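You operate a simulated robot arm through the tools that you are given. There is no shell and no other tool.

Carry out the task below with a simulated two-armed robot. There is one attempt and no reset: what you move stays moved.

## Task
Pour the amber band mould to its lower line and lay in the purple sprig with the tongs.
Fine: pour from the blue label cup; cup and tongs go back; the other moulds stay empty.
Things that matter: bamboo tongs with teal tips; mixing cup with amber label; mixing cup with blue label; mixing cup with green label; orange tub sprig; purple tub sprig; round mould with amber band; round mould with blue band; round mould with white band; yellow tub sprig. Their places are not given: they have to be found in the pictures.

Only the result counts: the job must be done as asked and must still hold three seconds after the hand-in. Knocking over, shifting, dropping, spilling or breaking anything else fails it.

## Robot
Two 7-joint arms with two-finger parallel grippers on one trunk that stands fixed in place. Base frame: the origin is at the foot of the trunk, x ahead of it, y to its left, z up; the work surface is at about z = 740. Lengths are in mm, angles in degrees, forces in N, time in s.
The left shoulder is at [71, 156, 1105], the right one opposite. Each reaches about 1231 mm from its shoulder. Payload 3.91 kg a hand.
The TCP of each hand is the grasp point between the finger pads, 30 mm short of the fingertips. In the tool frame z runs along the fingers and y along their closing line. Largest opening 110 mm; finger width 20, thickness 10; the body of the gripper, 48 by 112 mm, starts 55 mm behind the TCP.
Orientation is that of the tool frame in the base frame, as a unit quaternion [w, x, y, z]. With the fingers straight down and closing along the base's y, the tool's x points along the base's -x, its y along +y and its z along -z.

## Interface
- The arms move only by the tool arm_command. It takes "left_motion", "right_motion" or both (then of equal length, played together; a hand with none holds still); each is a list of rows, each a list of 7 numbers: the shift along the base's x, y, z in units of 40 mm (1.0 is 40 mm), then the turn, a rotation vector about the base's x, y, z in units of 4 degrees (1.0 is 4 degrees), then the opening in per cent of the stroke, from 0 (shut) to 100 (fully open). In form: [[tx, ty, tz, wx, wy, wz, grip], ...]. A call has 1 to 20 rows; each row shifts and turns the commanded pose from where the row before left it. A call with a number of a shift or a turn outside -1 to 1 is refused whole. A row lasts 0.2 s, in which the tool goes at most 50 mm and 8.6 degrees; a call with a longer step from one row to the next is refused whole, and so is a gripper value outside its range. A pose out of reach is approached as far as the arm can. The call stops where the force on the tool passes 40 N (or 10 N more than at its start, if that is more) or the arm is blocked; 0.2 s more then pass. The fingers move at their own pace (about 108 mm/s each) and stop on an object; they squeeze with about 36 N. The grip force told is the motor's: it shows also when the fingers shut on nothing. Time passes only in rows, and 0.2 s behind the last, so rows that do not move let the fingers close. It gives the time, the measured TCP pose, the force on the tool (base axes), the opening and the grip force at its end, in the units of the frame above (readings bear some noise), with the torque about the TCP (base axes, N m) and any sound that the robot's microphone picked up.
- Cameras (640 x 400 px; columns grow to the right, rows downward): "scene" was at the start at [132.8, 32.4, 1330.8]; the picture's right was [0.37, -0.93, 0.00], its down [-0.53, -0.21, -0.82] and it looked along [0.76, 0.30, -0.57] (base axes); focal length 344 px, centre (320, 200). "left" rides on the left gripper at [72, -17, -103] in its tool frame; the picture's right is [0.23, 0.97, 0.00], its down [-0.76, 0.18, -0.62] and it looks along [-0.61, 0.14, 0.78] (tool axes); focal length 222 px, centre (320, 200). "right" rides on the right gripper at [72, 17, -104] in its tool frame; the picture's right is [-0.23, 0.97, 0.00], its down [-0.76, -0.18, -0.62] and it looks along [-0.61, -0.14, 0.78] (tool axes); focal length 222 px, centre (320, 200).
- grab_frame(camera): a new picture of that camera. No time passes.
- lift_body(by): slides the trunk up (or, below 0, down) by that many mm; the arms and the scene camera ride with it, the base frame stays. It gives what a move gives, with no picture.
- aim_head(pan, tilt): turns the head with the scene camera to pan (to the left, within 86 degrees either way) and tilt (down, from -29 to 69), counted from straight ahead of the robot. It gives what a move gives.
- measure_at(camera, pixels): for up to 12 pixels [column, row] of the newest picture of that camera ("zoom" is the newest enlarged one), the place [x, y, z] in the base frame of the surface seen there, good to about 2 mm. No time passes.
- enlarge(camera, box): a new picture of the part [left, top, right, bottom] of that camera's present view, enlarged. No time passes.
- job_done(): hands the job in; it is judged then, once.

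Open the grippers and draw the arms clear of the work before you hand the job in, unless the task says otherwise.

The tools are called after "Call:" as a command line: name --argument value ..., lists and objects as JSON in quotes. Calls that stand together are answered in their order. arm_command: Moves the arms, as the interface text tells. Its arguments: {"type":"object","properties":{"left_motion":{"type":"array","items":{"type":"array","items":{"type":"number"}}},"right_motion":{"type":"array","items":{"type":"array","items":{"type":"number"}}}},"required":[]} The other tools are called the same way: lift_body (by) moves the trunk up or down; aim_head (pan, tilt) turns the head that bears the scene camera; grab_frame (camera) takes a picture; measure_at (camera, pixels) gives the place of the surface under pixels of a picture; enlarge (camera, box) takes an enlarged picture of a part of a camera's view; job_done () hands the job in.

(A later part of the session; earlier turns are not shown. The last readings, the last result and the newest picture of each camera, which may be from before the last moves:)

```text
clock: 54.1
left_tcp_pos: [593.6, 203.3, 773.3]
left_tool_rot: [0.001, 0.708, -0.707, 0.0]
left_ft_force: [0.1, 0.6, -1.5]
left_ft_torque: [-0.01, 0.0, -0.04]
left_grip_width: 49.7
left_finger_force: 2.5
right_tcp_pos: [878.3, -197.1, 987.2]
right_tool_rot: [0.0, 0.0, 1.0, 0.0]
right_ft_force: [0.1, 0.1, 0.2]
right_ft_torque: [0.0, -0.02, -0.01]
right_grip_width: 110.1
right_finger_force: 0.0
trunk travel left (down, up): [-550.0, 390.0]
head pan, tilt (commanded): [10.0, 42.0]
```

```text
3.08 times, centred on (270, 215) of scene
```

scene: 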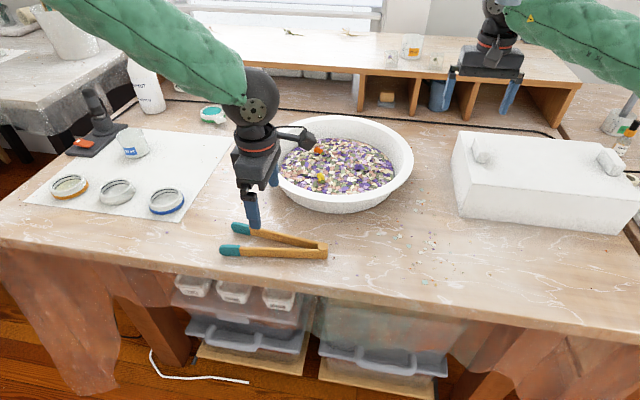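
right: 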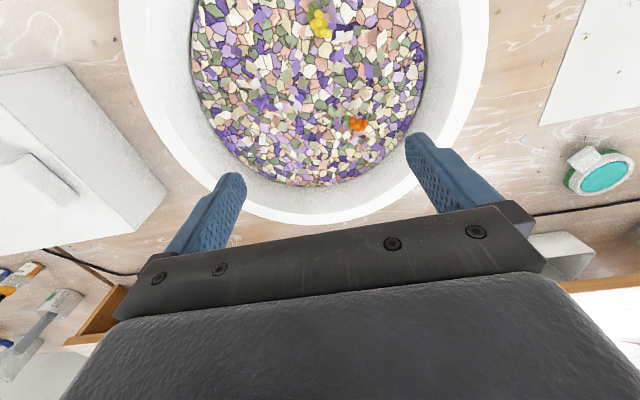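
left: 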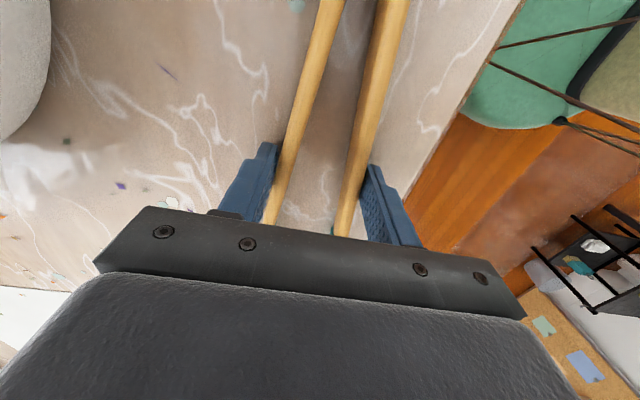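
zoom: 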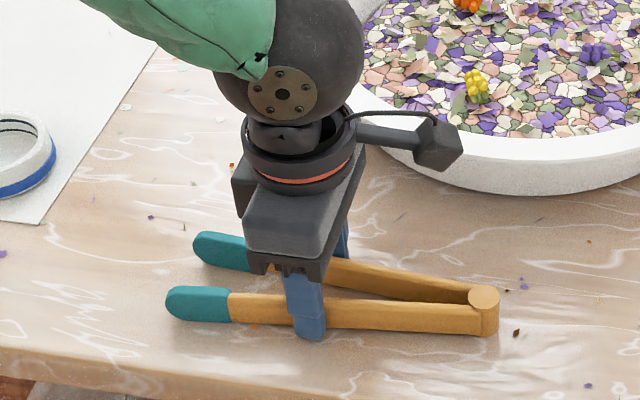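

The tongs respond like a light spring, and about 2.5 N holds them. I'll lift 40 mm slowly to check they come along.

Call:
arm_command --left_motion '[[0, 0, 0.15, 0, 0, 0, 45], [0, 0, 0.25, 0, 0, 0, 45], [0, 0, 0.3, 0, 0, 0, 45], [0, 0, 0.3, 0, 0, 0, 45], [0, 0, 0, 0, 0, 0, 45]]'

Call:
enlarge --camera "scene" --box '[190, 130, 350, 260]'

Call:
grab_frame --camera "left"

```text
clock: 55.3
left_tcp_pos: [594.0, 204.3, 814.5]
left_tool_rot: [0.0, 0.707, -0.707, 0.0]
left_ft_force: [-0.1, -0.2, -1.2]
left_ft_torque: [0.01, -0.01, 0.02]
left_grip_width: 49.4
left_finger_force: 2.3
right_tcp_pos: [878.1, -196.6, 986.9]
right_tool_rot: [-0.001, 0.0, 1.0, 0.0]
right_ft_force: [-0.5, 0.6, -0.5]
right_ft_torque: [0.04, 0.0, 0.0]
right_grip_width: 110.0
right_finger_force: 0.0
trunk travel left (down, up): [-550.0, 390.0]
head pan, tilt (commanded): [10.0, 42.0]
```

```text
3.08 times, centred on (270, 195) of scene
```

zoom: 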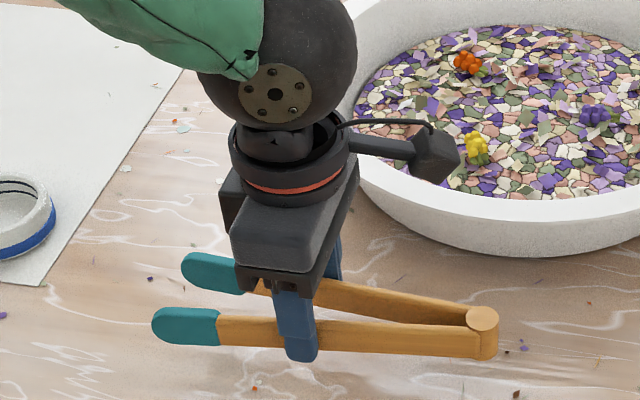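

```text
taken
```

left: 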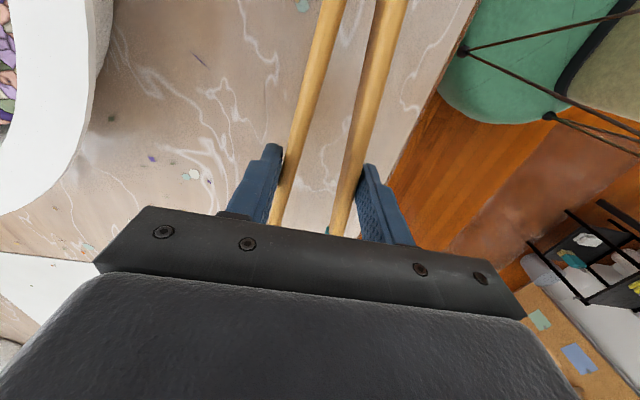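

The tongs lift level and hold. I'll raise them to about z=930 and begin tipping the tips downward about the x axis, first by 32° to check for slipping.

Call:
arm_command --left_motion '[[0, 0, 0.5, 0, 0, 0, 45], [0, 0, 0.7, 0, 0, 0, 45], [0, 0, 0.7, 0, 0, 0, 45], [0, 0, 0.6, 0, 0, 0, 45], [0, 0, 0.4, -0.5, 0, 0, 45], [0, 0, 0, -1, 0, 0, 45], [0, 0, 0, -1, 0, 0, 45], [0, 0, 0, -1, 0, 0, 45], [0, 0, 0, -1, 0, 0, 45], [0, 0, 0, -1, 0, 0, 45], [0, 0, 0, -1, 0, 0, 45], [0, 0, 0, -1, 0, 0, 45], [0, 0, 0, -0.5, 0, 0, 45], [0, 0, 0, 0, 0, 0, 45]]'

Call:
grab_frame --camera "scene"

Call:
grab_frame --camera "left"

```text
clock: 58.3
left_tcp_pos: [594.6, 204.4, 930.1]
left_tool_rot: [0.195, 0.68, -0.679, 0.195]
left_ft_force: [-0.5, -1.0, -0.9]
left_ft_torque: [0.04, -0.01, 0.0]
left_grip_width: 49.6
left_finger_force: 2.7
right_tcp_pos: [877.5, -197.6, 987.4]
right_tool_rot: [0.0, 0.001, 1.0, 0.001]
right_ft_force: [-0.1, 0.1, 0.6]
right_ft_torque: [0.01, 0.0, -0.03]
right_grip_width: 110.1
right_finger_force: 0.1
trunk travel left (down, up): [-550.0, 390.0]
head pan, tilt (commanded): [10.0, 42.0]
```

```text
taken
```

scene: 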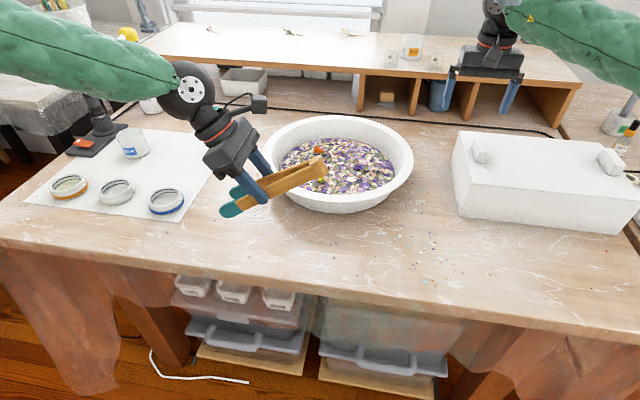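

```text
taken
```

left: 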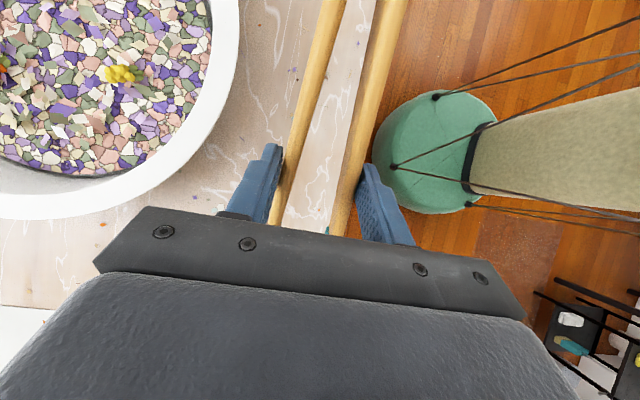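

The tongs follow at 32° without slipping. I'll continue to 64° and check again.

Call:
arm_command --left_motion '[[0, 0, 0, -0.5, 0, 0, 45], [0, 0, 0, -1, 0, 0, 45], [0, 0, 0, -1, 0, 0, 45], [0, 0, 0, -1, 0, 0, 45], [0, 0, 0, -1, 0, 0, 45], [0, 0, 0, -1, 0, 0, 45], [0, 0, 0, -1, 0, 0, 45], [0, 0, 0, -1, 0, 0, 45], [0, 0, 0, -0.5, 0, 0, 45], [0, 0, 0, 0, 0, 0, 45]]'

Call:
grab_frame --camera "scene"

Call:
enlarge --camera "scene" --box '[180, 60, 360, 240]'

```text
clock: 60.5
left_tcp_pos: [593.8, 206.0, 930.6]
left_tool_rot: [0.376, 0.6, -0.6, 0.374]
left_ft_force: [0.2, -0.4, -1.0]
left_ft_torque: [0.04, -0.02, 0.0]
left_grip_width: 49.3
left_finger_force: 2.6
right_tcp_pos: [878.3, -198.2, 987.2]
right_tool_rot: [0.0, 0.0, 1.0, 0.0]
right_ft_force: [-0.2, -0.1, 0.0]
right_ft_torque: [0.02, -0.02, 0.02]
right_grip_width: 110.0
right_finger_force: 0.0
trunk travel left (down, up): [-550.0, 390.0]
head pan, tilt (commanded): [10.0, 42.0]
```

```text
taken
```

scene: 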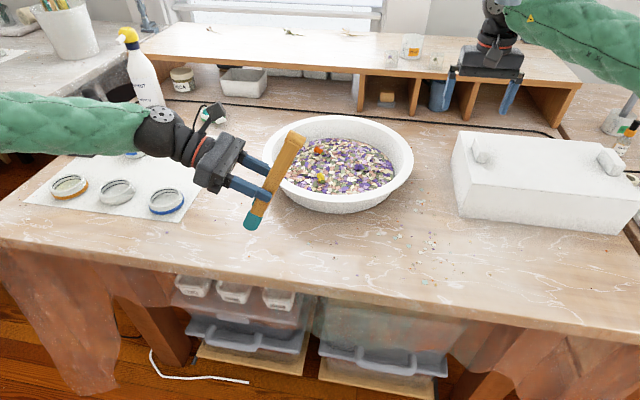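

```text
2.22 times, centred on (270, 150) of scene
```

zoom: 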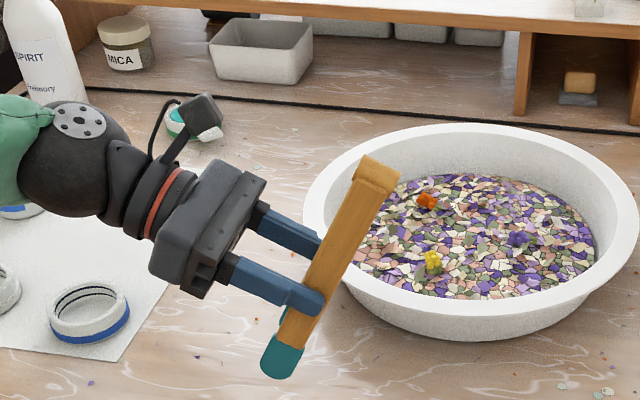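

It is still holding. I'll complete the tilt to 90° so the tongs hang vertically.

Call:
arm_command --left_motion '[[0, 0, 0, -0.5, 0, 0, 45], [0, 0, 0, -1, 0, 0, 45], [0, 0, 0, -1, 0, 0, 45], [0, 0, 0, -1, 0, 0, 45], [0, 0, 0, -1, 0, 0, 45], [0, 0, 0, -1, 0, 0, 45], [0, 0, 0, -0.7, 0, 0, 45], [0, 0, 0, -0.3, 0, 0, 45], [0, 0, 0, 0, 0, 0, 45]]'

Call:
enlarge --camera "scene" --box '[180, 60, 360, 240]'

Call:
measure_at --camera "scene" --pixels '[[265, 150], [270, 200]]'

```text
clock: 62.5
left_tcp_pos: [579.8, 213.8, 943.3]
left_tool_rot: [0.399, 0.584, -0.582, 0.401]
left_ft_force: [-0.9, 0.4, -1.1]
left_ft_torque: [0.01, 0.0, 0.02]
left_grip_width: 49.4
left_finger_force: 2.6
left hand out of reach, approached as far as the arm can: row 2, 3, 4, 5, 6, 8
right_tcp_pos: [878.6, -197.4, 986.2]
right_tool_rot: [0.0, -0.001, 1.0, 0.0]
right_ft_force: [-0.8, 0.3, 0.5]
right_ft_torque: [0.02, 0.01, -0.02]
right_grip_width: 109.9
right_finger_force: 0.1
trunk travel left (down, up): [-550.0, 390.0]
head pan, tilt (commanded): [10.0, 42.0]
```

```text
2.22 times, centred on (270, 150) of scene
```

zoom: 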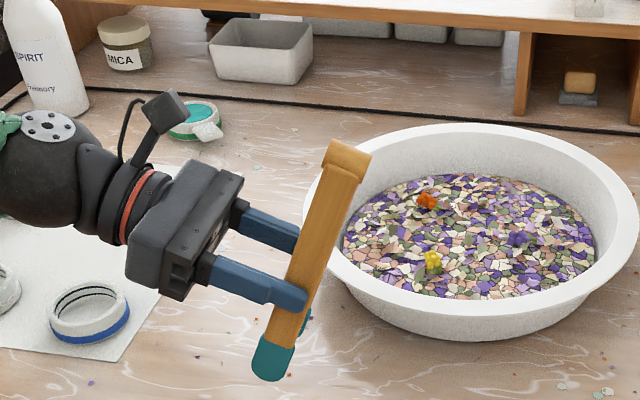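

```text
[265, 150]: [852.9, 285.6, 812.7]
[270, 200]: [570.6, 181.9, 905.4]
```

The arm can't reach the full 90° here; it stopped near 69°. I'll command back to the reachable 64° tilt and stay with that.

Call:
arm_command --left_motion '[[0, 0, 0, 1, 0, 0, 45], [0, 0, 0, 1, 0, 0, 45], [0, 0, 0, 1, 0, 0, 45], [0, 0, 0, 1, 0, 0, 45], [0, 0, 0, 1, 0, 0, 45], [0, 0, 0, 1, 0, 0, 45], [0, 0, 0, 0.5, 0, 0, 45], [0, 0, 0, 0, 0, 0, 45]]'

Call:
enlarge --camera "scene" --box '[180, 60, 360, 240]'

```text
clock: 64.3
left_tcp_pos: [579.8, 213.2, 943.7]
left_tool_rot: [0.257, 0.659, -0.657, 0.26]
left_ft_force: [0.0, -0.5, -1.0]
left_ft_torque: [0.0, 0.0, -0.01]
left_grip_width: 49.4
left_finger_force: 2.3
right_tcp_pos: [878.0, -197.5, 987.1]
right_tool_rot: [0.0, 0.001, 1.0, 0.0]
right_ft_force: [0.0, -0.3, 0.0]
right_ft_torque: [-0.01, 0.02, -0.01]
right_grip_width: 110.2
right_finger_force: 0.1
trunk travel left (down, up): [-550.0, 390.0]
head pan, tilt (commanded): [10.0, 42.0]
```

```text
2.22 times, centred on (270, 150) of scene
```

zoom: 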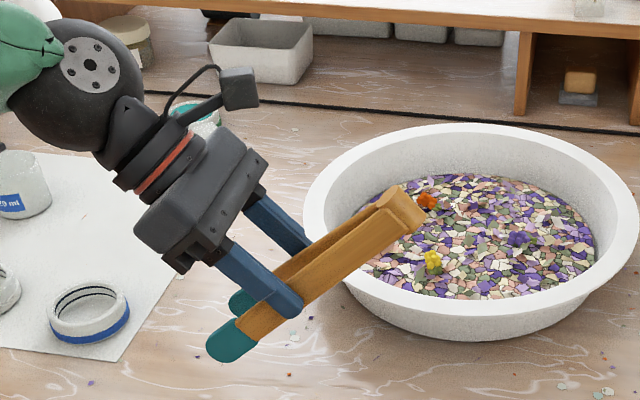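

The commanded pose was rebased: it is now at (580,213,943) with 43° tilt. I'll move above the tub to about (867,17,965) while tilting back to 64°.

Call:
arm_command --left_motion '[[0.5, -0.35, 0.2, 0, 0, 0, 45], [0.8, -0.55, 0.2, 0, 0, 0, 45], [0.8, -0.55, 0.14, -0.4, 0, 0, 45], [0.8, -0.55, 0, -0.7, 0, 0, 45], [0.8, -0.55, 0, -0.7, 0, 0, 45], [0.8, -0.55, 0, -0.7, 0, 0, 45], [0.8, -0.55, 0, -0.7, 0, 0, 45], [0.8, -0.55, 0, -0.7, 0, 0, 45], [0.8, -0.55, 0, -0.7, 0, 0, 45], [0.275, -0.15, 0, -0.675, 0, 0, 45], [0, 0, 0, 0, 0, 0, 45]]'

Call:
grab_frame --camera "scene"

Call:
enlarge --camera "scene" --box '[260, 40, 440, 210]'

```text
clock: 66.7
left_tcp_pos: [790.9, 40.0, 1032.5]
left_tool_rot: [0.342, 0.619, -0.612, 0.354]
left_ft_force: [0.4, -0.4, -0.6]
left_ft_torque: [0.02, 0.01, 0.03]
left_grip_width: 49.2
left_finger_force: 2.5
left hand out of reach, approached as far as the arm can: row 7, 8, 9, 10
right_tcp_pos: [878.1, -198.9, 986.5]
right_tool_rot: [0.0, 0.0, 1.0, 0.0]
right_ft_force: [0.0, 0.1, 0.3]
right_ft_torque: [-0.04, -0.01, 0.0]
right_grip_width: 109.9
right_finger_force: 0.2
trunk travel left (down, up): [-550.0, 390.0]
head pan, tilt (commanded): [10.0, 42.0]
```

```text
taken
```

scene: 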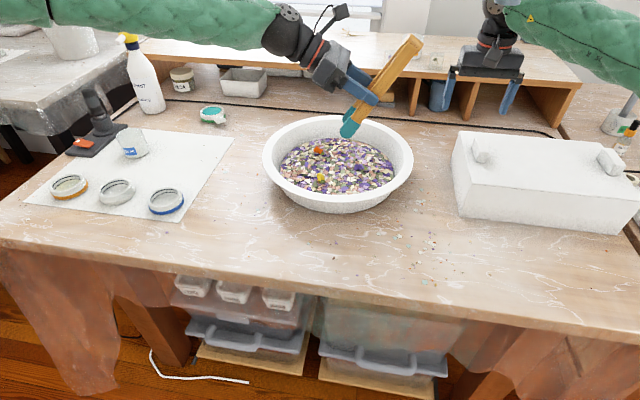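

```text
2.35 times, centred on (350, 125) of scene
```

zoom: 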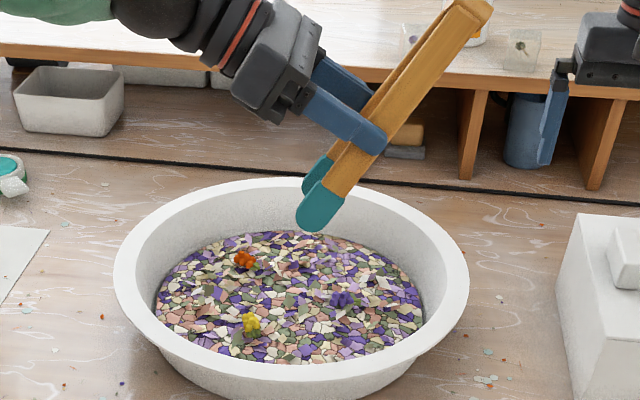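

With the hand pointing to −y that spot is out of reach. I'll yaw the hand about vertical so it points forward (+x), the natural direction, staying high above the tub.

Call:
arm_command --left_motion '[[-0.5, 0.2, 0, 0, 0, 1, 45], [-0.5, 0.2, 0, 0, 0, 1, 45], [-0.5, 0.1, 0, 0, 0, 1, 45], [-0.5, 0, 0, 0, 0, 1, 45], [0, 0, 0, 0, 0, 1, 45], [0, 0, 0, 0, 0, 1, 45], [0, 0, 0, 0, 0, 1, 45], [0, 0, 0, 0, 0, 1, 45], [0, 0, 0, 0, 0, 1, 45], [0, 0, 0, 0, 0, 1, 45], [0, 0, 0, 0, 0, 1, 45], [0, 0, 0, 0, 0, 1, 45], [0, 0, 0, 0, 0, 0, 45]]'

Call:
grab_frame --camera "scene"

```text
clock: 69.5
left_tcp_pos: [714.5, 123.3, 1024.6]
left_tool_rot: [0.175, 0.811, -0.308, 0.465]
left_ft_force: [-1.0, 0.2, -0.3]
left_ft_torque: [0.01, -0.03, 0.0]
left_grip_width: 49.3
left_finger_force: 2.6
left hand out of reach, approached as far as the arm can: row 10, 11, 12
right_tcp_pos: [877.0, -199.6, 987.3]
right_tool_rot: [-0.001, 0.0, 1.0, 0.0]
right_ft_force: [0.4, 0.6, 0.6]
right_ft_torque: [0.02, 0.0, -0.02]
right_grip_width: 110.1
right_finger_force: 0.0
trunk travel left (down, up): [-550.0, 390.0]
head pan, tilt (commanded): [10.0, 42.0]
```

```text
taken
```

scene: 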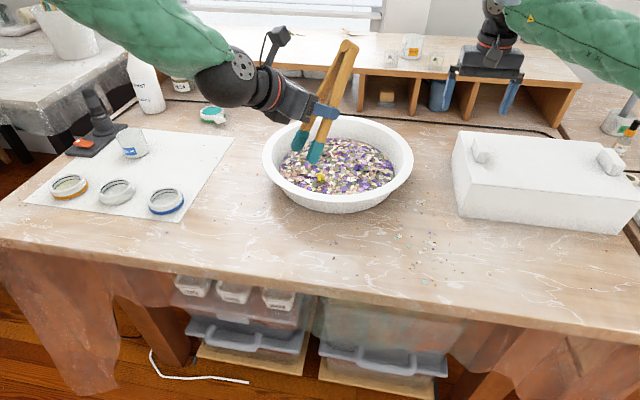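

The roll joint is limiting: with this grasp the tongs hang on the wrong side of the hand. I'll bring the tongs back level above their original place, set them down and re-grasp with the hand turned the other way (yaw −90°).

Call:
arm_command --left_motion '[[-0.1515, 0.102, -0.05, 0.6975, 0.316, -0.5485, 45], [-0.1515, 0.102, -0.05, 0.6975, 0.316, -0.5485, 45], [-0.1515, 0.102, -0.1, 0.6975, 0.316, -0.5485, 45], [-0.1515, 0.102, -0.1, 0.6975, 0.316, -0.5485, 45], [-0.1515, 0.102, -0.1, 0.6975, 0.316, -0.5485, 45], [-0.1515, 0.102, -0.1, 0.6975, 0.316, -0.5485, 45], [-0.1515, 0.102, -0.1, 0.6975, 0.316, -0.5485, 45], [-0.1515, 0.102, -0.1, 0.6975, 0.316, -0.5485, 45], [-0.1515, 0.102, -0.1, 0.6975, 0.316, -0.5485, 45], [-0.1515, 0.102, -0.1, 0.6975, 0.316, -0.5485, 45], [-0.1515, 0.102, -0.1, 0.6975, 0.316, -0.5485, 45], [-0.1515, 0.102, -0.1, 0.6975, 0.316, -0.5485, 45], [-0.1515, 0.102, -0.15, 0.6975, 0.316, -0.5485, 45], [-0.1515, 0.102, -0.15, 0.6975, 0.316, -0.5485, 45], [-0.1515, 0.102, -0.15, 0.6975, 0.316, -0.5485, 45], [-0.1515, 0.102, -0.15, 0.6975, 0.316, -0.5485, 45], [-0.1515, 0.102, -0.15, 0.6975, 0.316, -0.5485, 45], [-0.1515, 0.102, -0.15, 0.6975, 0.316, -0.5485, 45], [-0.1515, 0.102, -0.15, 0.6975, 0.316, -0.5485, 45], [-0.1515, 0.102, -0.15, 0.6975, 0.316, -0.5485, 45]]'

Call:
grab_frame --camera "scene"

```text
clock: 73.7
left_tcp_pos: [593.2, 247.3, 933.2]
left_tool_rot: [0.008, -0.706, 0.708, -0.001]
left_ft_force: [0.0, 0.6, -1.2]
left_ft_torque: [0.03, 0.01, -0.03]
left_grip_width: 49.7
left_finger_force: 2.6
left hand out of reach, approached as far as the arm can: row 1, 2, 3, 4, 5, 6, 7
right_tcp_pos: [879.0, -198.2, 987.4]
right_tool_rot: [-0.001, 0.0, 1.0, 0.0]
right_ft_force: [0.0, 0.5, -0.1]
right_ft_torque: [0.02, 0.0, -0.05]
right_grip_width: 110.2
right_finger_force: 0.0
trunk travel left (down, up): [-550.0, 390.0]
head pan, tilt (commanded): [10.0, 42.0]
```

```text
taken
```

scene: 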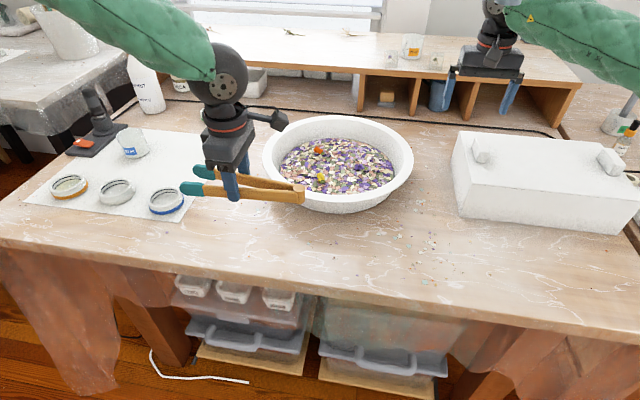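

The tongs are level again at TCP (593,247,933). I'll apply a tiny orientation correction, move to y=205 and lower to 100 mm above the table, then measure the tongs against the gripper.

Call:
arm_command --left_motion '[[0, -0.5, 0, -0.14, 0.18, 0.04, 45], [0, -0.5575, 0, 0, 0, 0, 45], [0, 0, -0.8, 0, 0, 0, 45], [0, 0, -0.8, 0, 0, 0, 45], [0, 0, -0.5, 0, 0, 0, 45], [0, 0, -0.4, 0, 0, 0, 45], [0, 0, 0, 0, 0, 0, 45], [0, 0, 0, 0, 0, 0, 45]]'

Call:
enlarge --camera "scene" --box '[190, 130, 350, 260]'

Call:
grab_frame --camera "left"

```text
clock: 75.5
left_tcp_pos: [591.4, 206.3, 830.8]
left_tool_rot: [0.0, 0.707, -0.707, 0.0]
left_ft_force: [-0.9, 0.9, -1.4]
left_ft_torque: [0.01, 0.02, -0.01]
left_grip_width: 49.4
left_finger_force: 2.8
right_tcp_pos: [878.6, -198.5, 986.5]
right_tool_rot: [-0.001, 0.0, 1.0, 0.0]
right_ft_force: [0.3, -0.4, 0.0]
right_ft_torque: [0.02, 0.01, -0.02]
right_grip_width: 110.0
right_finger_force: 0.0
trunk travel left (down, up): [-550.0, 390.0]
head pan, tilt (commanded): [10.0, 42.0]
```

```text
3.08 times, centred on (270, 195) of scene
```

zoom: 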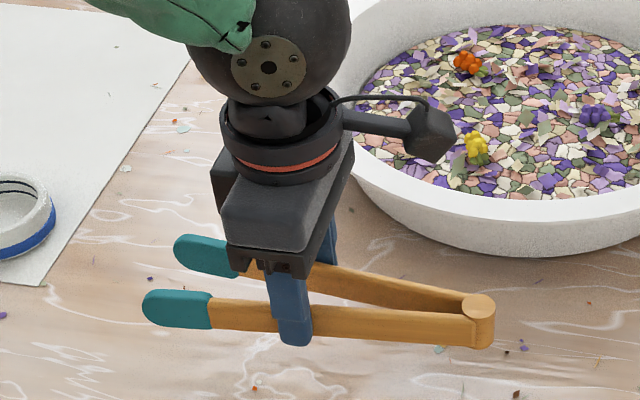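

```text
taken
```

left: 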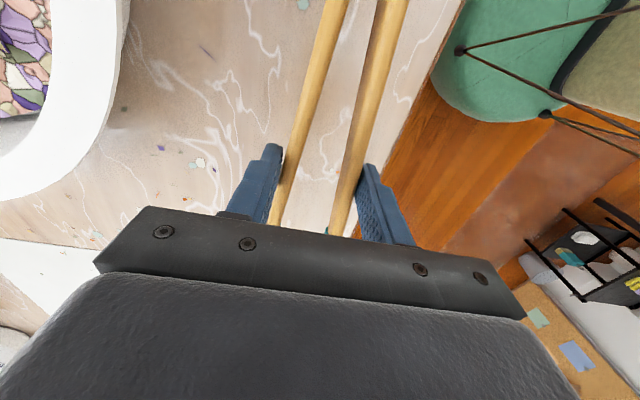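

The tongs look unchanged in the grip. I'll measure the hinge and the leg tops to correct their position before lowering.

Call:
measure_at --camera "zoom" --pixels '[[479, 305], [466, 307], [491, 307], [479, 314], [440, 320], [400, 317], [225, 300], [180, 296], [250, 303], [420, 290], [350, 276], [200, 240]]'

```text
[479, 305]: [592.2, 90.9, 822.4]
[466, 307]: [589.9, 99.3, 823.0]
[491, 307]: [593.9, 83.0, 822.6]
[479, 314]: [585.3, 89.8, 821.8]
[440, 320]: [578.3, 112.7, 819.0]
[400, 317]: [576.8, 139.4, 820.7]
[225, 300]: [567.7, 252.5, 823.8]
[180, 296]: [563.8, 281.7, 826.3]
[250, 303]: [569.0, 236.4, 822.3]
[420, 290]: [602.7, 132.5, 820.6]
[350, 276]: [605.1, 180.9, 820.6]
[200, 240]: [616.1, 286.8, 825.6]
```

The hinge is about 1.8 mm low in x and 1.5 mm high in y compared with the original, and the tips sit about 1° high. I'll correct that and lower to just above the table.

Call:
arm_command --left_motion '[[0.043, -0.038, -0.3, -0.3, 0, 0, 45], [0, 0, -0.5, 0, 0, 0, 45], [0, 0, -0.35, 0, 0, 0, 45], [0, 0, -0.15, 0, 0, 0, 45], [0, 0, 0, 0, 0, 0, 45]]'

Call:
enlarge --camera "scene" --box '[190, 150, 350, 280]'

Call:
measure_at --camera "zoom" --pixels '[[482, 297], [482, 293], [470, 297], [493, 297], [410, 307], [220, 297], [190, 293], [210, 240], [420, 285], [180, 345]]'

```text
clock: 76.7
left_tcp_pos: [594.3, 204.1, 778.4]
left_tool_rot: [0.006, 0.707, -0.707, 0.007]
left_ft_force: [0.3, 0.3, 0.1]
left_ft_torque: [-0.03, 0.0, 0.01]
left_grip_width: 49.6
left_finger_force: 2.6
right_tcp_pos: [877.6, -197.5, 986.8]
right_tool_rot: [-0.001, 0.0, 1.0, 0.0]
right_ft_force: [0.3, 0.5, 0.3]
right_ft_torque: [0.02, 0.02, 0.02]
right_grip_width: 110.3
right_finger_force: 0.3
trunk travel left (down, up): [-550.0, 390.0]
head pan, tilt (commanded): [10.0, 42.0]
```

```text
3.08 times, centred on (270, 215) of scene
```

zoom: 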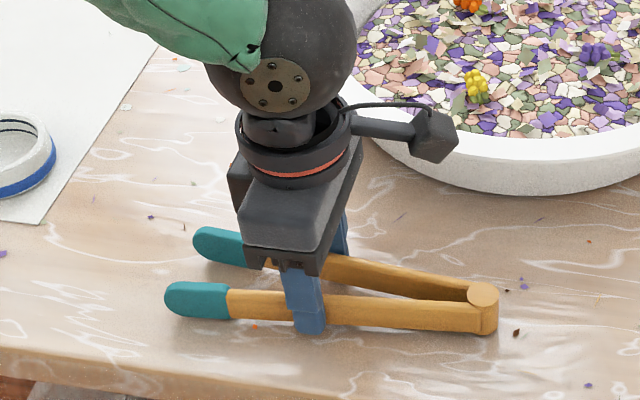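

```text
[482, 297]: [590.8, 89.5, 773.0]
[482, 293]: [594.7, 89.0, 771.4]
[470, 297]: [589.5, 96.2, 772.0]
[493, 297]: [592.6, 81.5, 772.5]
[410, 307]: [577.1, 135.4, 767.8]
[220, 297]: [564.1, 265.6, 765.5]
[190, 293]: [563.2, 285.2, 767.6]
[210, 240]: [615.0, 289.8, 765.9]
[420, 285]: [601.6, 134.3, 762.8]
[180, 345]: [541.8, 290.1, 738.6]
```

The tips touch the table while the hinge is about 4 mm high. I'll rotate 1° back and lower 2 mm so the tongs lie flat.

Call:
arm_command --left_motion '[[0, 0, -0.025, 0.125, 0, 0, 45], [0, 0, -0.025, 0.125, 0, 0, 45], [0, 0, 0, 0, 0, 0, 45]]'

Call:
enlarge --camera "scene" --box '[190, 150, 350, 280]'

Call:
measure_at --camera "zoom" --pixels '[[482, 297], [482, 293], [470, 297], [493, 297], [410, 307], [220, 297], [190, 293], [210, 240], [420, 285], [482, 305]]'

```text
clock: 77.5
left_tcp_pos: [593.6, 202.5, 777.2]
left_tool_rot: [0.0, 0.708, -0.706, 0.002]
left_ft_force: [-0.2, -0.1, -1.1]
left_ft_torque: [0.02, -0.01, 0.02]
left_grip_width: 49.6
left_finger_force: 3.0
right_tcp_pos: [878.0, -196.9, 986.4]
right_tool_rot: [0.001, 0.0, 1.0, 0.0]
right_ft_force: [0.1, -0.7, 0.3]
right_ft_torque: [0.01, 0.04, -0.03]
right_grip_width: 110.1
right_finger_force: 0.0
trunk travel left (down, up): [-550.0, 390.0]
head pan, tilt (commanded): [10.0, 42.0]
```

```text
3.08 times, centred on (270, 215) of scene
```

zoom: 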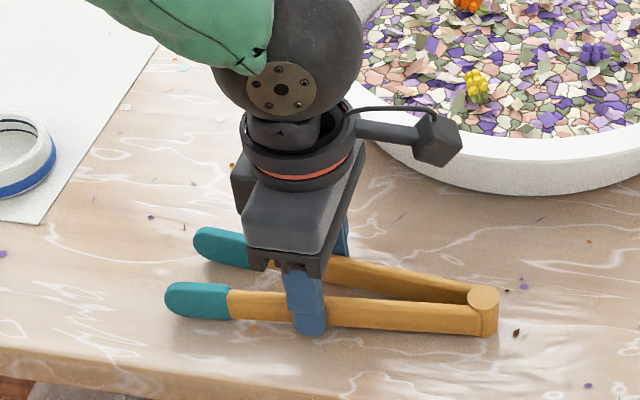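

```text
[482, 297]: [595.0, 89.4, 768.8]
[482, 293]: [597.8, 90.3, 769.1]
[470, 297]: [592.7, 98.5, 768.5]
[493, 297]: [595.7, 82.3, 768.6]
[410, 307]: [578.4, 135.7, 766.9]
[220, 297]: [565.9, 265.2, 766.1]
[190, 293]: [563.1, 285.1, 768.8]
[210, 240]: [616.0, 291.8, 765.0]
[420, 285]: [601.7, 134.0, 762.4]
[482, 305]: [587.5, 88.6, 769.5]
```

The tongs lie flat at their original place, with the hinge at (595,89.5). I'll lower 0.8 mm more and open the fingers, then rise.

Call:
arm_command --left_motion '[[0, 0, -0.02, 0, 0, 0, 45], [0, 0, 0, 0, 0, 0, 47], [0, 0, 0, 0, 0, 0, 49], [0, 0, 0, 0, 0, 0, 51], [0, 0, 0, 0, 0, 0, 54], [0, 0, 0, 0, 0, 0, 60], [0, 0, 0, 0, 0, 0, 75], [0, 0, 0, 0, 0, 0, 100], [0, 0, 0, 0, 0, 0, 100], [0, 0, 0, 0, 0, 0, 100]]'

Call:
enlarge --camera "scene" --box '[190, 150, 350, 280]'

Call:
measure_at --camera "zoom" --pixels '[[482, 297], [482, 293], [470, 297], [493, 297], [410, 307], [220, 304], [190, 300], [215, 230], [420, 283], [482, 305]]'

```text
clock: 79.7
left_tcp_pos: [593.5, 204.7, 777.0]
left_tool_rot: [0.001, 0.708, -0.706, 0.002]
left_ft_force: [-0.2, -0.4, 0.7]
left_ft_torque: [-0.03, 0.0, -0.02]
left_grip_width: 109.9
left_finger_force: 0.1
right_tcp_pos: [878.0, -197.6, 988.3]
right_tool_rot: [0.0, 0.001, 1.0, 0.001]
right_ft_force: [-0.5, 0.1, -1.3]
right_ft_torque: [0.0, 0.0, 0.03]
right_grip_width: 110.1
right_finger_force: 0.1
trunk travel left (down, up): [-550.0, 390.0]
head pan, tilt (commanded): [10.0, 42.0]
```

```text
3.08 times, centred on (270, 215) of scene
```

zoom: 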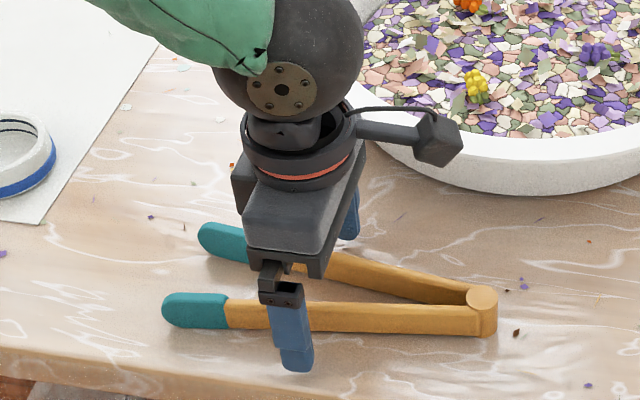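

```text
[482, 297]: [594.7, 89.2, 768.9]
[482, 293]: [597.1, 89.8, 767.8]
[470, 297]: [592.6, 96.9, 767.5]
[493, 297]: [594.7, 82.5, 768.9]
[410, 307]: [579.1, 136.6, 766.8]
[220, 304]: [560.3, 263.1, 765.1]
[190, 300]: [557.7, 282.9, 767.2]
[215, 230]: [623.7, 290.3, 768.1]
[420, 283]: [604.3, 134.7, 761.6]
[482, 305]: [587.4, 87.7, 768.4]
```

The tongs are back in their original position. I'll rise 130 mm and start turning the hand back through yaw 0 towards −90°.

Call:
arm_command --left_motion '[[0, 0, 0.5, 0, 0, 0, 100], [0, 0, 0.75, 0, 0, 0, 100], [0, 0, 0.75, 0, 0, -0.5, 100], [0, 0, 0.75, 0, 0, -1, 100], [0, 0, 0.5, 0, 0, -1, 100], [0, 0, 0, 0, 0, -1, 100], [0, 0, 0, 0, 0, -1, 100], [0, 0, 0, 0, 0, -1, 100], [0, 0, 0, 0, 0, -1, 100], [0, 0, 0, 0, 0, -1, 100], [0, 0, 0, 0, 0, -1, 100], [0, 0, 0, 0, 0, -1, 100], [0, 0, 0, 0, 0, -1, 100], [0, 0, 0, 0, 0, -1, 100], [0, 0, 0, 0, 0, -1, 100], [0, 0, 0, 0, 0, -1, 100], [0, 0, 0, 0, 0, -1, 100], [0, 0, 0, 0, 0, -1, 100], [0, 0, 0, 0, 0, -1, 100], [0, 0, 0, 0, 0, -1, 100]]'

Call:
arm_command --left_motion '[[0, 0, 0, 0, 0, -1, 100], [0, 0, 0, 0, 0, -1, 100], [0, 0, 0, 0, 0, -1, 100], [0, 0, 0, 0, 0, -1, 100], [0, 0, 0, 0, 0, -1, 100], [0, 0, 0, 0, 0, -1, 100], [0, 0, 0, 0, 0, -1, 100], [0, 0, 0, 0, 0, -1, 100], [0, 0, 0, 0, 0, -1, 100], [0, 0, 0, 0, 0, -1, 100], [0, 0, 0, 0, 0, -1, 100], [0, 0, 0, 0, 0, -1, 100], [0, 0, 0, 0, 0, -1, 100], [0, 0, 0, 0, 0, -1, 100], [0, 0, 0, 0, 0, -1, 100], [0, 0, 0, 0, 0, 0, 100]]'

Call:
grab_frame --camera "scene"

```text
clock: 83.9
left_tcp_pos: [595.6, 202.6, 908.8]
left_tool_rot: [-0.002, -0.174, 0.985, -0.002]
left_ft_force: [-0.1, 0.6, -0.3]
left_ft_torque: [0.01, -0.04, 0.0]
left_grip_width: 109.9
left_finger_force: 0.0
right_tcp_pos: [878.6, -198.7, 987.6]
right_tool_rot: [0.0, 0.0, 1.0, 0.0]
right_ft_force: [0.4, 1.1, -0.5]
right_ft_torque: [-0.02, 0.02, 0.0]
right_grip_width: 109.8
right_finger_force: 0.1
trunk travel left (down, up): [-550.0, 390.0]
head pan, tilt (commanded): [10.0, 42.0]
```

```text
clock: 87.3
left_tcp_pos: [593.6, 203.0, 906.7]
left_tool_rot: [-0.002, 0.341, 0.94, -0.001]
left_ft_force: [-0.4, -0.1, -0.1]
left_ft_torque: [-0.01, 0.0, 0.0]
left_grip_width: 110.1
left_finger_force: 0.0
right_tcp_pos: [878.2, -198.4, 986.1]
right_tool_rot: [0.0, -0.001, 1.0, 0.0]
right_ft_force: [0.0, -0.1, -0.1]
right_ft_torque: [0.02, -0.01, -0.01]
right_grip_width: 109.9
right_finger_force: 0.1
trunk travel left (down, up): [-550.0, 390.0]
head pan, tilt (commanded): [10.0, 42.0]
```

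```text
taken
```

scene: 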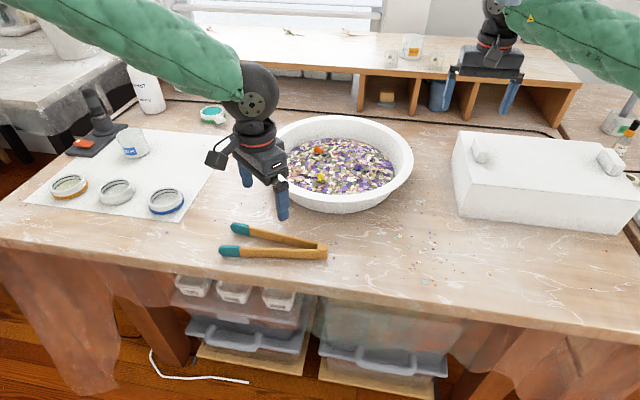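

Yaw is now −40°. I'll turn the remaining 50° and check the position over the tongs.

Call:
arm_command --left_motion '[[0, 0, 0, 0, 0, -1, 100], [0, 0, 0, 0, 0, -1, 100], [0, 0, 0, 0, 0, -1, 100], [0, 0, 0, 0, 0, -1, 100], [0, 0, 0, 0, 0, -1, 100], [0, 0, 0, 0, 0, -1, 100], [0, 0, 0, 0, 0, -1, 100], [0, 0, 0, 0, 0, -1, 100], [0, 0, 0, 0, 0, -1, 100], [0, 0, 0, 0, 0, -1, 100], [0, 0, 0, 0, 0, -1, 100], [0, 0, 0, 0, 0, -1, 100], [0, 0, 0, 0, 0, -0.5, 100], [0, 0, 0, 0, 0, 0, 100]]'

Call:
grab_frame --camera "scene"

Call:
grab_frame --camera "left"

```text
clock: 90.3
left_tcp_pos: [594.7, 203.2, 907.3]
left_tool_rot: [-0.002, 0.706, 0.708, 0.0]
left_ft_force: [0.1, 0.5, -0.4]
left_ft_torque: [-0.02, -0.01, 0.02]
left_grip_width: 110.0
left_finger_force: 0.1
right_tcp_pos: [877.1, -197.7, 986.8]
right_tool_rot: [0.0, 0.0, 1.0, -0.001]
right_ft_force: [0.3, -0.7, 0.1]
right_ft_torque: [0.01, 0.01, -0.01]
right_grip_width: 109.9
right_finger_force: 0.0
trunk travel left (down, up): [-550.0, 390.0]
head pan, tilt (commanded): [10.0, 42.0]
```

```text
taken
```

scene: 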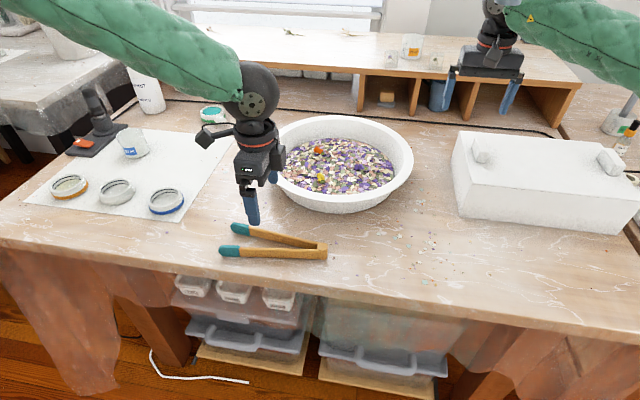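

```text
taken
```

left: 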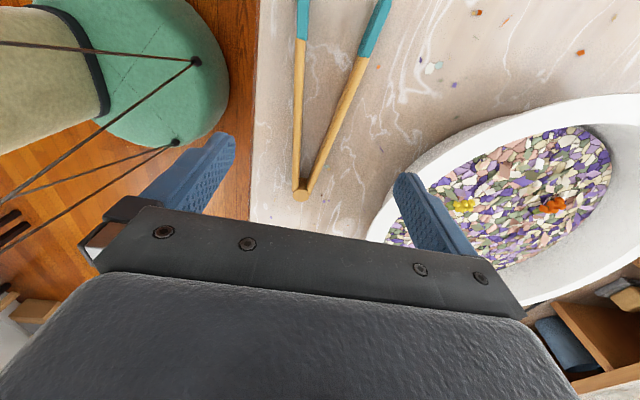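

Yaw −90° is reached, with the hand over the tongs and the camera on the tip side. I'll descend to the same grasp height.

Call:
arm_command --left_motion '[[0, 0, -0.6, 0, 0, 0, 100], [0, 0, -0.7, 0, 0, 0, 100], [0, 0, -0.7, 0, 0, 0, 100], [0, 0, -0.7, 0, 0, 0, 100], [0, 0, -0.4, 0, 0, 0, 100], [0, 0, -0.21, 0, 0, 0, 100], [0, 0, 0, 0, 0, 0, 100]]'

Call:
enlarge --camera "scene" --box '[190, 150, 350, 280]'

Call:
grab_frame --camera "left"

```text
clock: 91.9
left_tcp_pos: [595.1, 203.0, 775.2]
left_tool_rot: [-0.002, 0.707, 0.707, 0.001]
left_ft_force: [-0.4, 0.3, -0.3]
left_ft_torque: [0.02, 0.0, -0.01]
left_grip_width: 110.3
left_finger_force: 0.1
right_tcp_pos: [878.6, -198.0, 987.9]
right_tool_rot: [0.0, 0.0, 1.0, 0.0]
right_ft_force: [0.2, 0.3, 0.0]
right_ft_torque: [0.0, -0.01, -0.01]
right_grip_width: 110.0
right_finger_force: 0.1
trunk travel left (down, up): [-550.0, 390.0]
head pan, tilt (commanded): [10.0, 42.0]
```

```text
3.08 times, centred on (270, 215) of scene
```

zoom: 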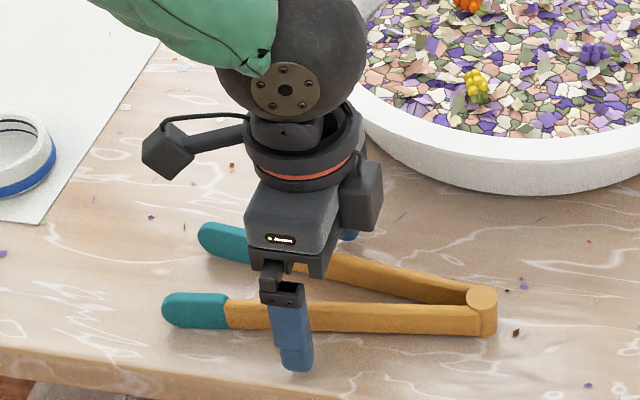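

```text
taken
```

left: 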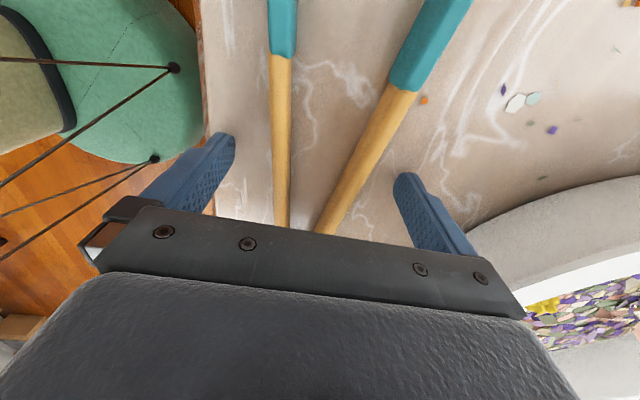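

The fingers straddle the tongs and the teal tips are partly visible at the top of the left view. I'll close gradually to 45%.

Call:
arm_command --left_motion '[[0, 0, 0, 0, 0, 0, 75], [0, 0, 0, 0, 0, 0, 60], [0, 0, 0, 0, 0, 0, 54], [0, 0, 0, 0, 0, 0, 51], [0, 0, 0, 0, 0, 0, 48], [0, 0, 0, 0, 0, 0, 45], [0, 0, 0, 0, 0, 0, 45], [0, 0, 0, 0, 0, 0, 45]]'

Call:
enlarge --camera "scene" --box '[190, 150, 350, 280]'

Call:
measure_at --camera "zoom" --pixels '[[482, 297], [482, 293], [470, 297], [493, 297], [410, 307], [220, 297], [190, 293], [215, 240], [420, 285], [482, 305]]'

```text
clock: 93.7
left_tcp_pos: [595.8, 203.7, 776.1]
left_tool_rot: [-0.003, 0.706, 0.708, 0.0]
left_ft_force: [0.4, 0.3, 0.6]
left_ft_torque: [0.01, -0.03, 0.04]
left_grip_width: 49.6
left_finger_force: 2.6
right_tcp_pos: [878.4, -197.1, 987.6]
right_tool_rot: [0.0, 0.0, 1.0, -0.001]
right_ft_force: [0.9, 0.0, -0.3]
right_ft_torque: [-0.02, 0.04, 0.01]
right_grip_width: 110.1
right_finger_force: 0.1
trunk travel left (down, up): [-550.0, 390.0]
head pan, tilt (commanded): [10.0, 42.0]
```

```text
3.08 times, centred on (270, 215) of scene
```

zoom: 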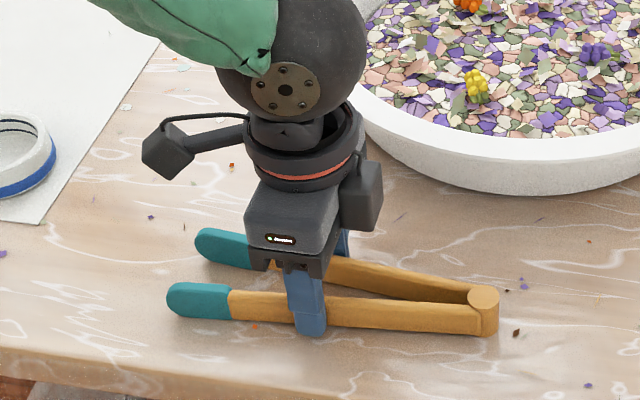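

```text
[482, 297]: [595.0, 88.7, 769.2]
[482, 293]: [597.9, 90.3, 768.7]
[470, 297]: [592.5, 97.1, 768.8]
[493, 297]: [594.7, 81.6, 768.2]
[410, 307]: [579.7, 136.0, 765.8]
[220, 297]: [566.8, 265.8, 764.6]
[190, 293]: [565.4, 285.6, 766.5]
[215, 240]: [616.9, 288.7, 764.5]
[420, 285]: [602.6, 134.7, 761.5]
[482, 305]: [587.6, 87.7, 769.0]
```

The tongs are gripped the same way with the hinge unchanged at (595,89). Before lifting, I'll look closely at the purple sprig's orientation in the tub.

Call:
enlarge --camera "scene" --box '[338, 150, 383, 185]'

Call:
grab_frame --camera "scene"

```text
11.43 times, centred on (360, 168) of scene
```

zoom: 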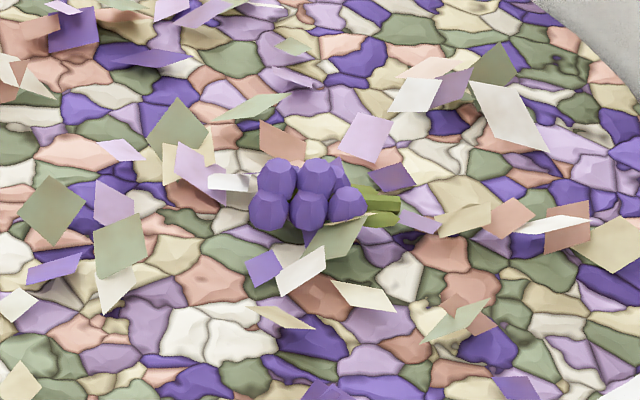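

```text
taken
```

scene: 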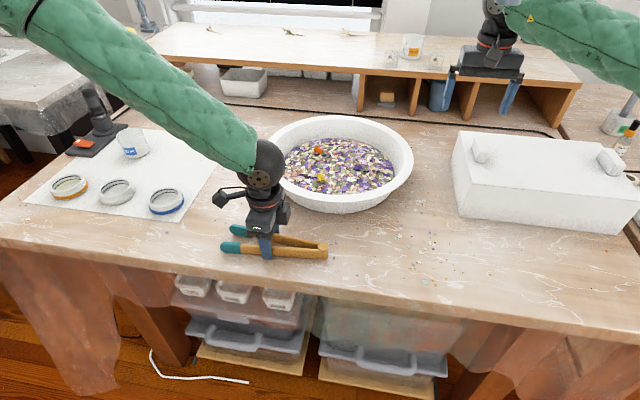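

Call:
enlarge --camera "scene" --box '[338, 150, 383, 185]'

Call:
measure_at --camera "zoom" --pixels '[[258, 210], [280, 172], [318, 172], [270, 215], [310, 212], [348, 205], [360, 212], [380, 215], [395, 205], [340, 170], [310, 235], [240, 240]]'

```text
11.43 times, centred on (360, 168) of scene
```

zoom: 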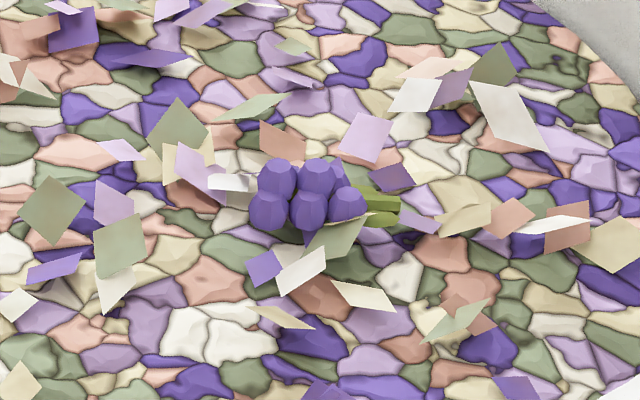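

```text
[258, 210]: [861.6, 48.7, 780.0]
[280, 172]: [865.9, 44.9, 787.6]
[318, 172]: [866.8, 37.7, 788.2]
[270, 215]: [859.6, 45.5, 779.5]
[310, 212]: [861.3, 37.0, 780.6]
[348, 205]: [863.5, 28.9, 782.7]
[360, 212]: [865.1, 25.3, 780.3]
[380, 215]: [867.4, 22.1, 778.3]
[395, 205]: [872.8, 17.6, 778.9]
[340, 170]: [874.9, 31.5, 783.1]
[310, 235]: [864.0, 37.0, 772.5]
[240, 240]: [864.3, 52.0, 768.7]
```

The sprig's head spans x 858–878 and y 26–51, with the stem towards −y. I'll approach with the hand yawed −60° so the tongs close across its narrow side. First I'll lift the tongs and shift the right hand 120 mm further right to clear the space.

Call:
arm_command --left_motion '[[0, 0, 0.3, 0, 0, 0, 45], [0, 0, 0.6, 0, 0, 0, 45], [0, 0, 0.8, 0, 0, 0, 45], [0, 0, 0.8, 0, 0, 0, 45], [0, 0, 0.8, 0, 0, 0, 45], [0, 0, 0.5, 0, 0, 0, 45], [0, 0, 0, 0, 0, 0, 45]]' --right_motion '[[0, -0.5, 0, 0, 0, 0, 100], [0, -0.8, 0, 0, 0, 0, 100], [0, -0.8, 0, 0, 0, 0, 100], [0, -0.6, 0, 0, 0, 0, 100], [0, -0.3, 0, 0, 0, 0, 100], [0, 0, 0, 0, 0, 0, 100], [0, 0, 0, 0, 0, 0, 100]]'

Call:
grab_frame --camera "scene"

```text
clock: 95.3
left_tcp_pos: [596.1, 205.8, 928.4]
left_tool_rot: [-0.003, 0.707, 0.708, 0.0]
left_ft_force: [-0.3, -0.6, 0.0]
left_ft_torque: [-0.01, 0.02, -0.02]
left_grip_width: 49.5
left_finger_force: 2.7
right_tcp_pos: [878.9, -316.8, 985.9]
right_tool_rot: [-0.001, 0.0, 1.0, 0.0]
right_ft_force: [0.7, 0.1, -0.1]
right_ft_torque: [-0.01, -0.02, -0.01]
right_grip_width: 110.0
right_finger_force: 0.1
trunk travel left (down, up): [-550.0, 390.0]
head pan, tilt (commanded): [10.0, 42.0]
```

```text
taken
```

scene: 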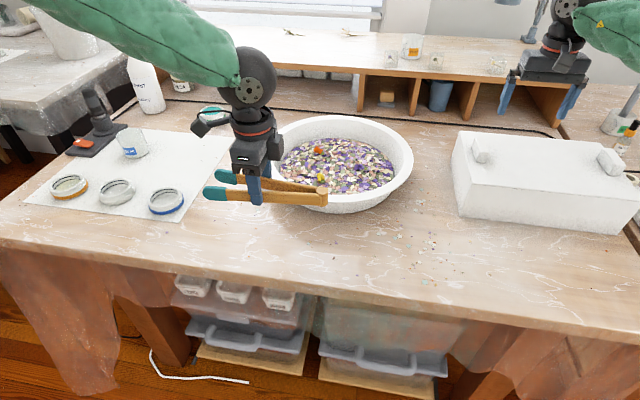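

The right hand is clear. I'll yaw +30° while moving towards the tub at a safe height.

Call:
arm_command --left_motion '[[0.5, -0.3, 0.05, 0, 0, 0.9375, 45], [0.5, -0.3, 0.05, 0, 0, 0.9375, 45], [0.5, -0.3, 0.05, 0, 0, 0.9375, 45], [0.5, -0.3, 0.05, 0, 0, 0.9375, 45], [0.5, -0.3, 0.05, 0, 0, 0.9375, 45], [0.5, -0.3, 0.05, 0, 0, 0.9375, 45], [0.5, -0.3, 0.05, 0, 0, 0.9375, 45], [0.5, -0.3, 0.05, 0, 0, 0.9375, 45], [0, 0, 0, 0, 0, 0, 45]]'

Call:
arm_command --left_motion '[[0.1, -0.05, 0.05, -0.4163, -0.2404, 0, 45], [0.26, -0.2, 0.05, -0.8327, -0.4808, 0, 45], [0.26, -0.2, 0.05, -0.8327, -0.4808, 0, 45], [0.26, -0.2, 0.05, -0.8327, -0.4808, 0, 45], [0.26, -0.2, 0.05, -0.8327, -0.4808, 0, 45], [0.26, -0.2, 0.05, -0.8327, -0.4808, 0, 45], [0.26, -0.2, 0.05, -0.8327, -0.4808, 0, 45], [0.26, -0.2, 0.05, -0.8327, -0.4808, 0, 45], [0, 0, 0, 0, 0, 0, 45]]'

Call:
grab_frame --camera "scene"

Call:
grab_frame --camera "left"

```text
clock: 97.3
left_tcp_pos: [753.8, 105.7, 942.3]
left_tool_rot: [-0.001, 0.499, 0.867, 0.001]
left_ft_force: [-0.8, 0.5, -1.1]
left_ft_torque: [-0.02, 0.0, 0.02]
left_grip_width: 49.3
left_finger_force: 2.6
right_tcp_pos: [879.6, -316.1, 986.4]
right_tool_rot: [0.0, 0.0, 1.0, 0.0]
right_ft_force: [0.2, 0.0, 0.2]
right_ft_torque: [-0.01, -0.01, -0.01]
right_grip_width: 109.9
right_finger_force: 0.0
trunk travel left (down, up): [-550.0, 390.0]
head pan, tilt (commanded): [10.0, 42.0]
```

```text
clock: 99.3
left_tcp_pos: [832.5, 47.2, 959.1]
left_tool_rot: [0.213, 0.483, 0.84, -0.125]
left_ft_force: [0.5, -0.8, -1.0]
left_ft_torque: [-0.01, 0.0, 0.03]
left_grip_width: 49.3
left_finger_force: 2.6
right_tcp_pos: [878.3, -317.2, 985.8]
right_tool_rot: [0.0, 0.0, 1.0, 0.0]
right_ft_force: [0.1, 0.9, -0.1]
right_ft_torque: [0.03, 0.01, -0.02]
right_grip_width: 109.9
right_finger_force: 0.1
trunk travel left (down, up): [-550.0, 390.0]
head pan, tilt (commanded): [10.0, 42.0]
```

```text
taken
```

scene: 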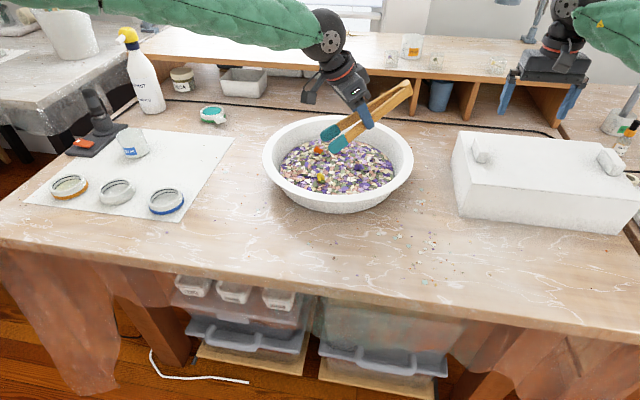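

```text
taken
```

left: 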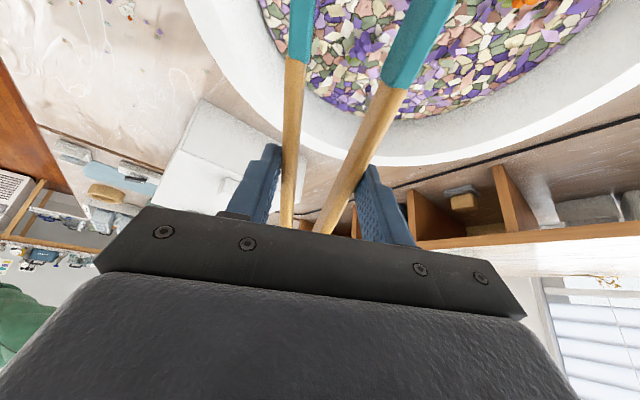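

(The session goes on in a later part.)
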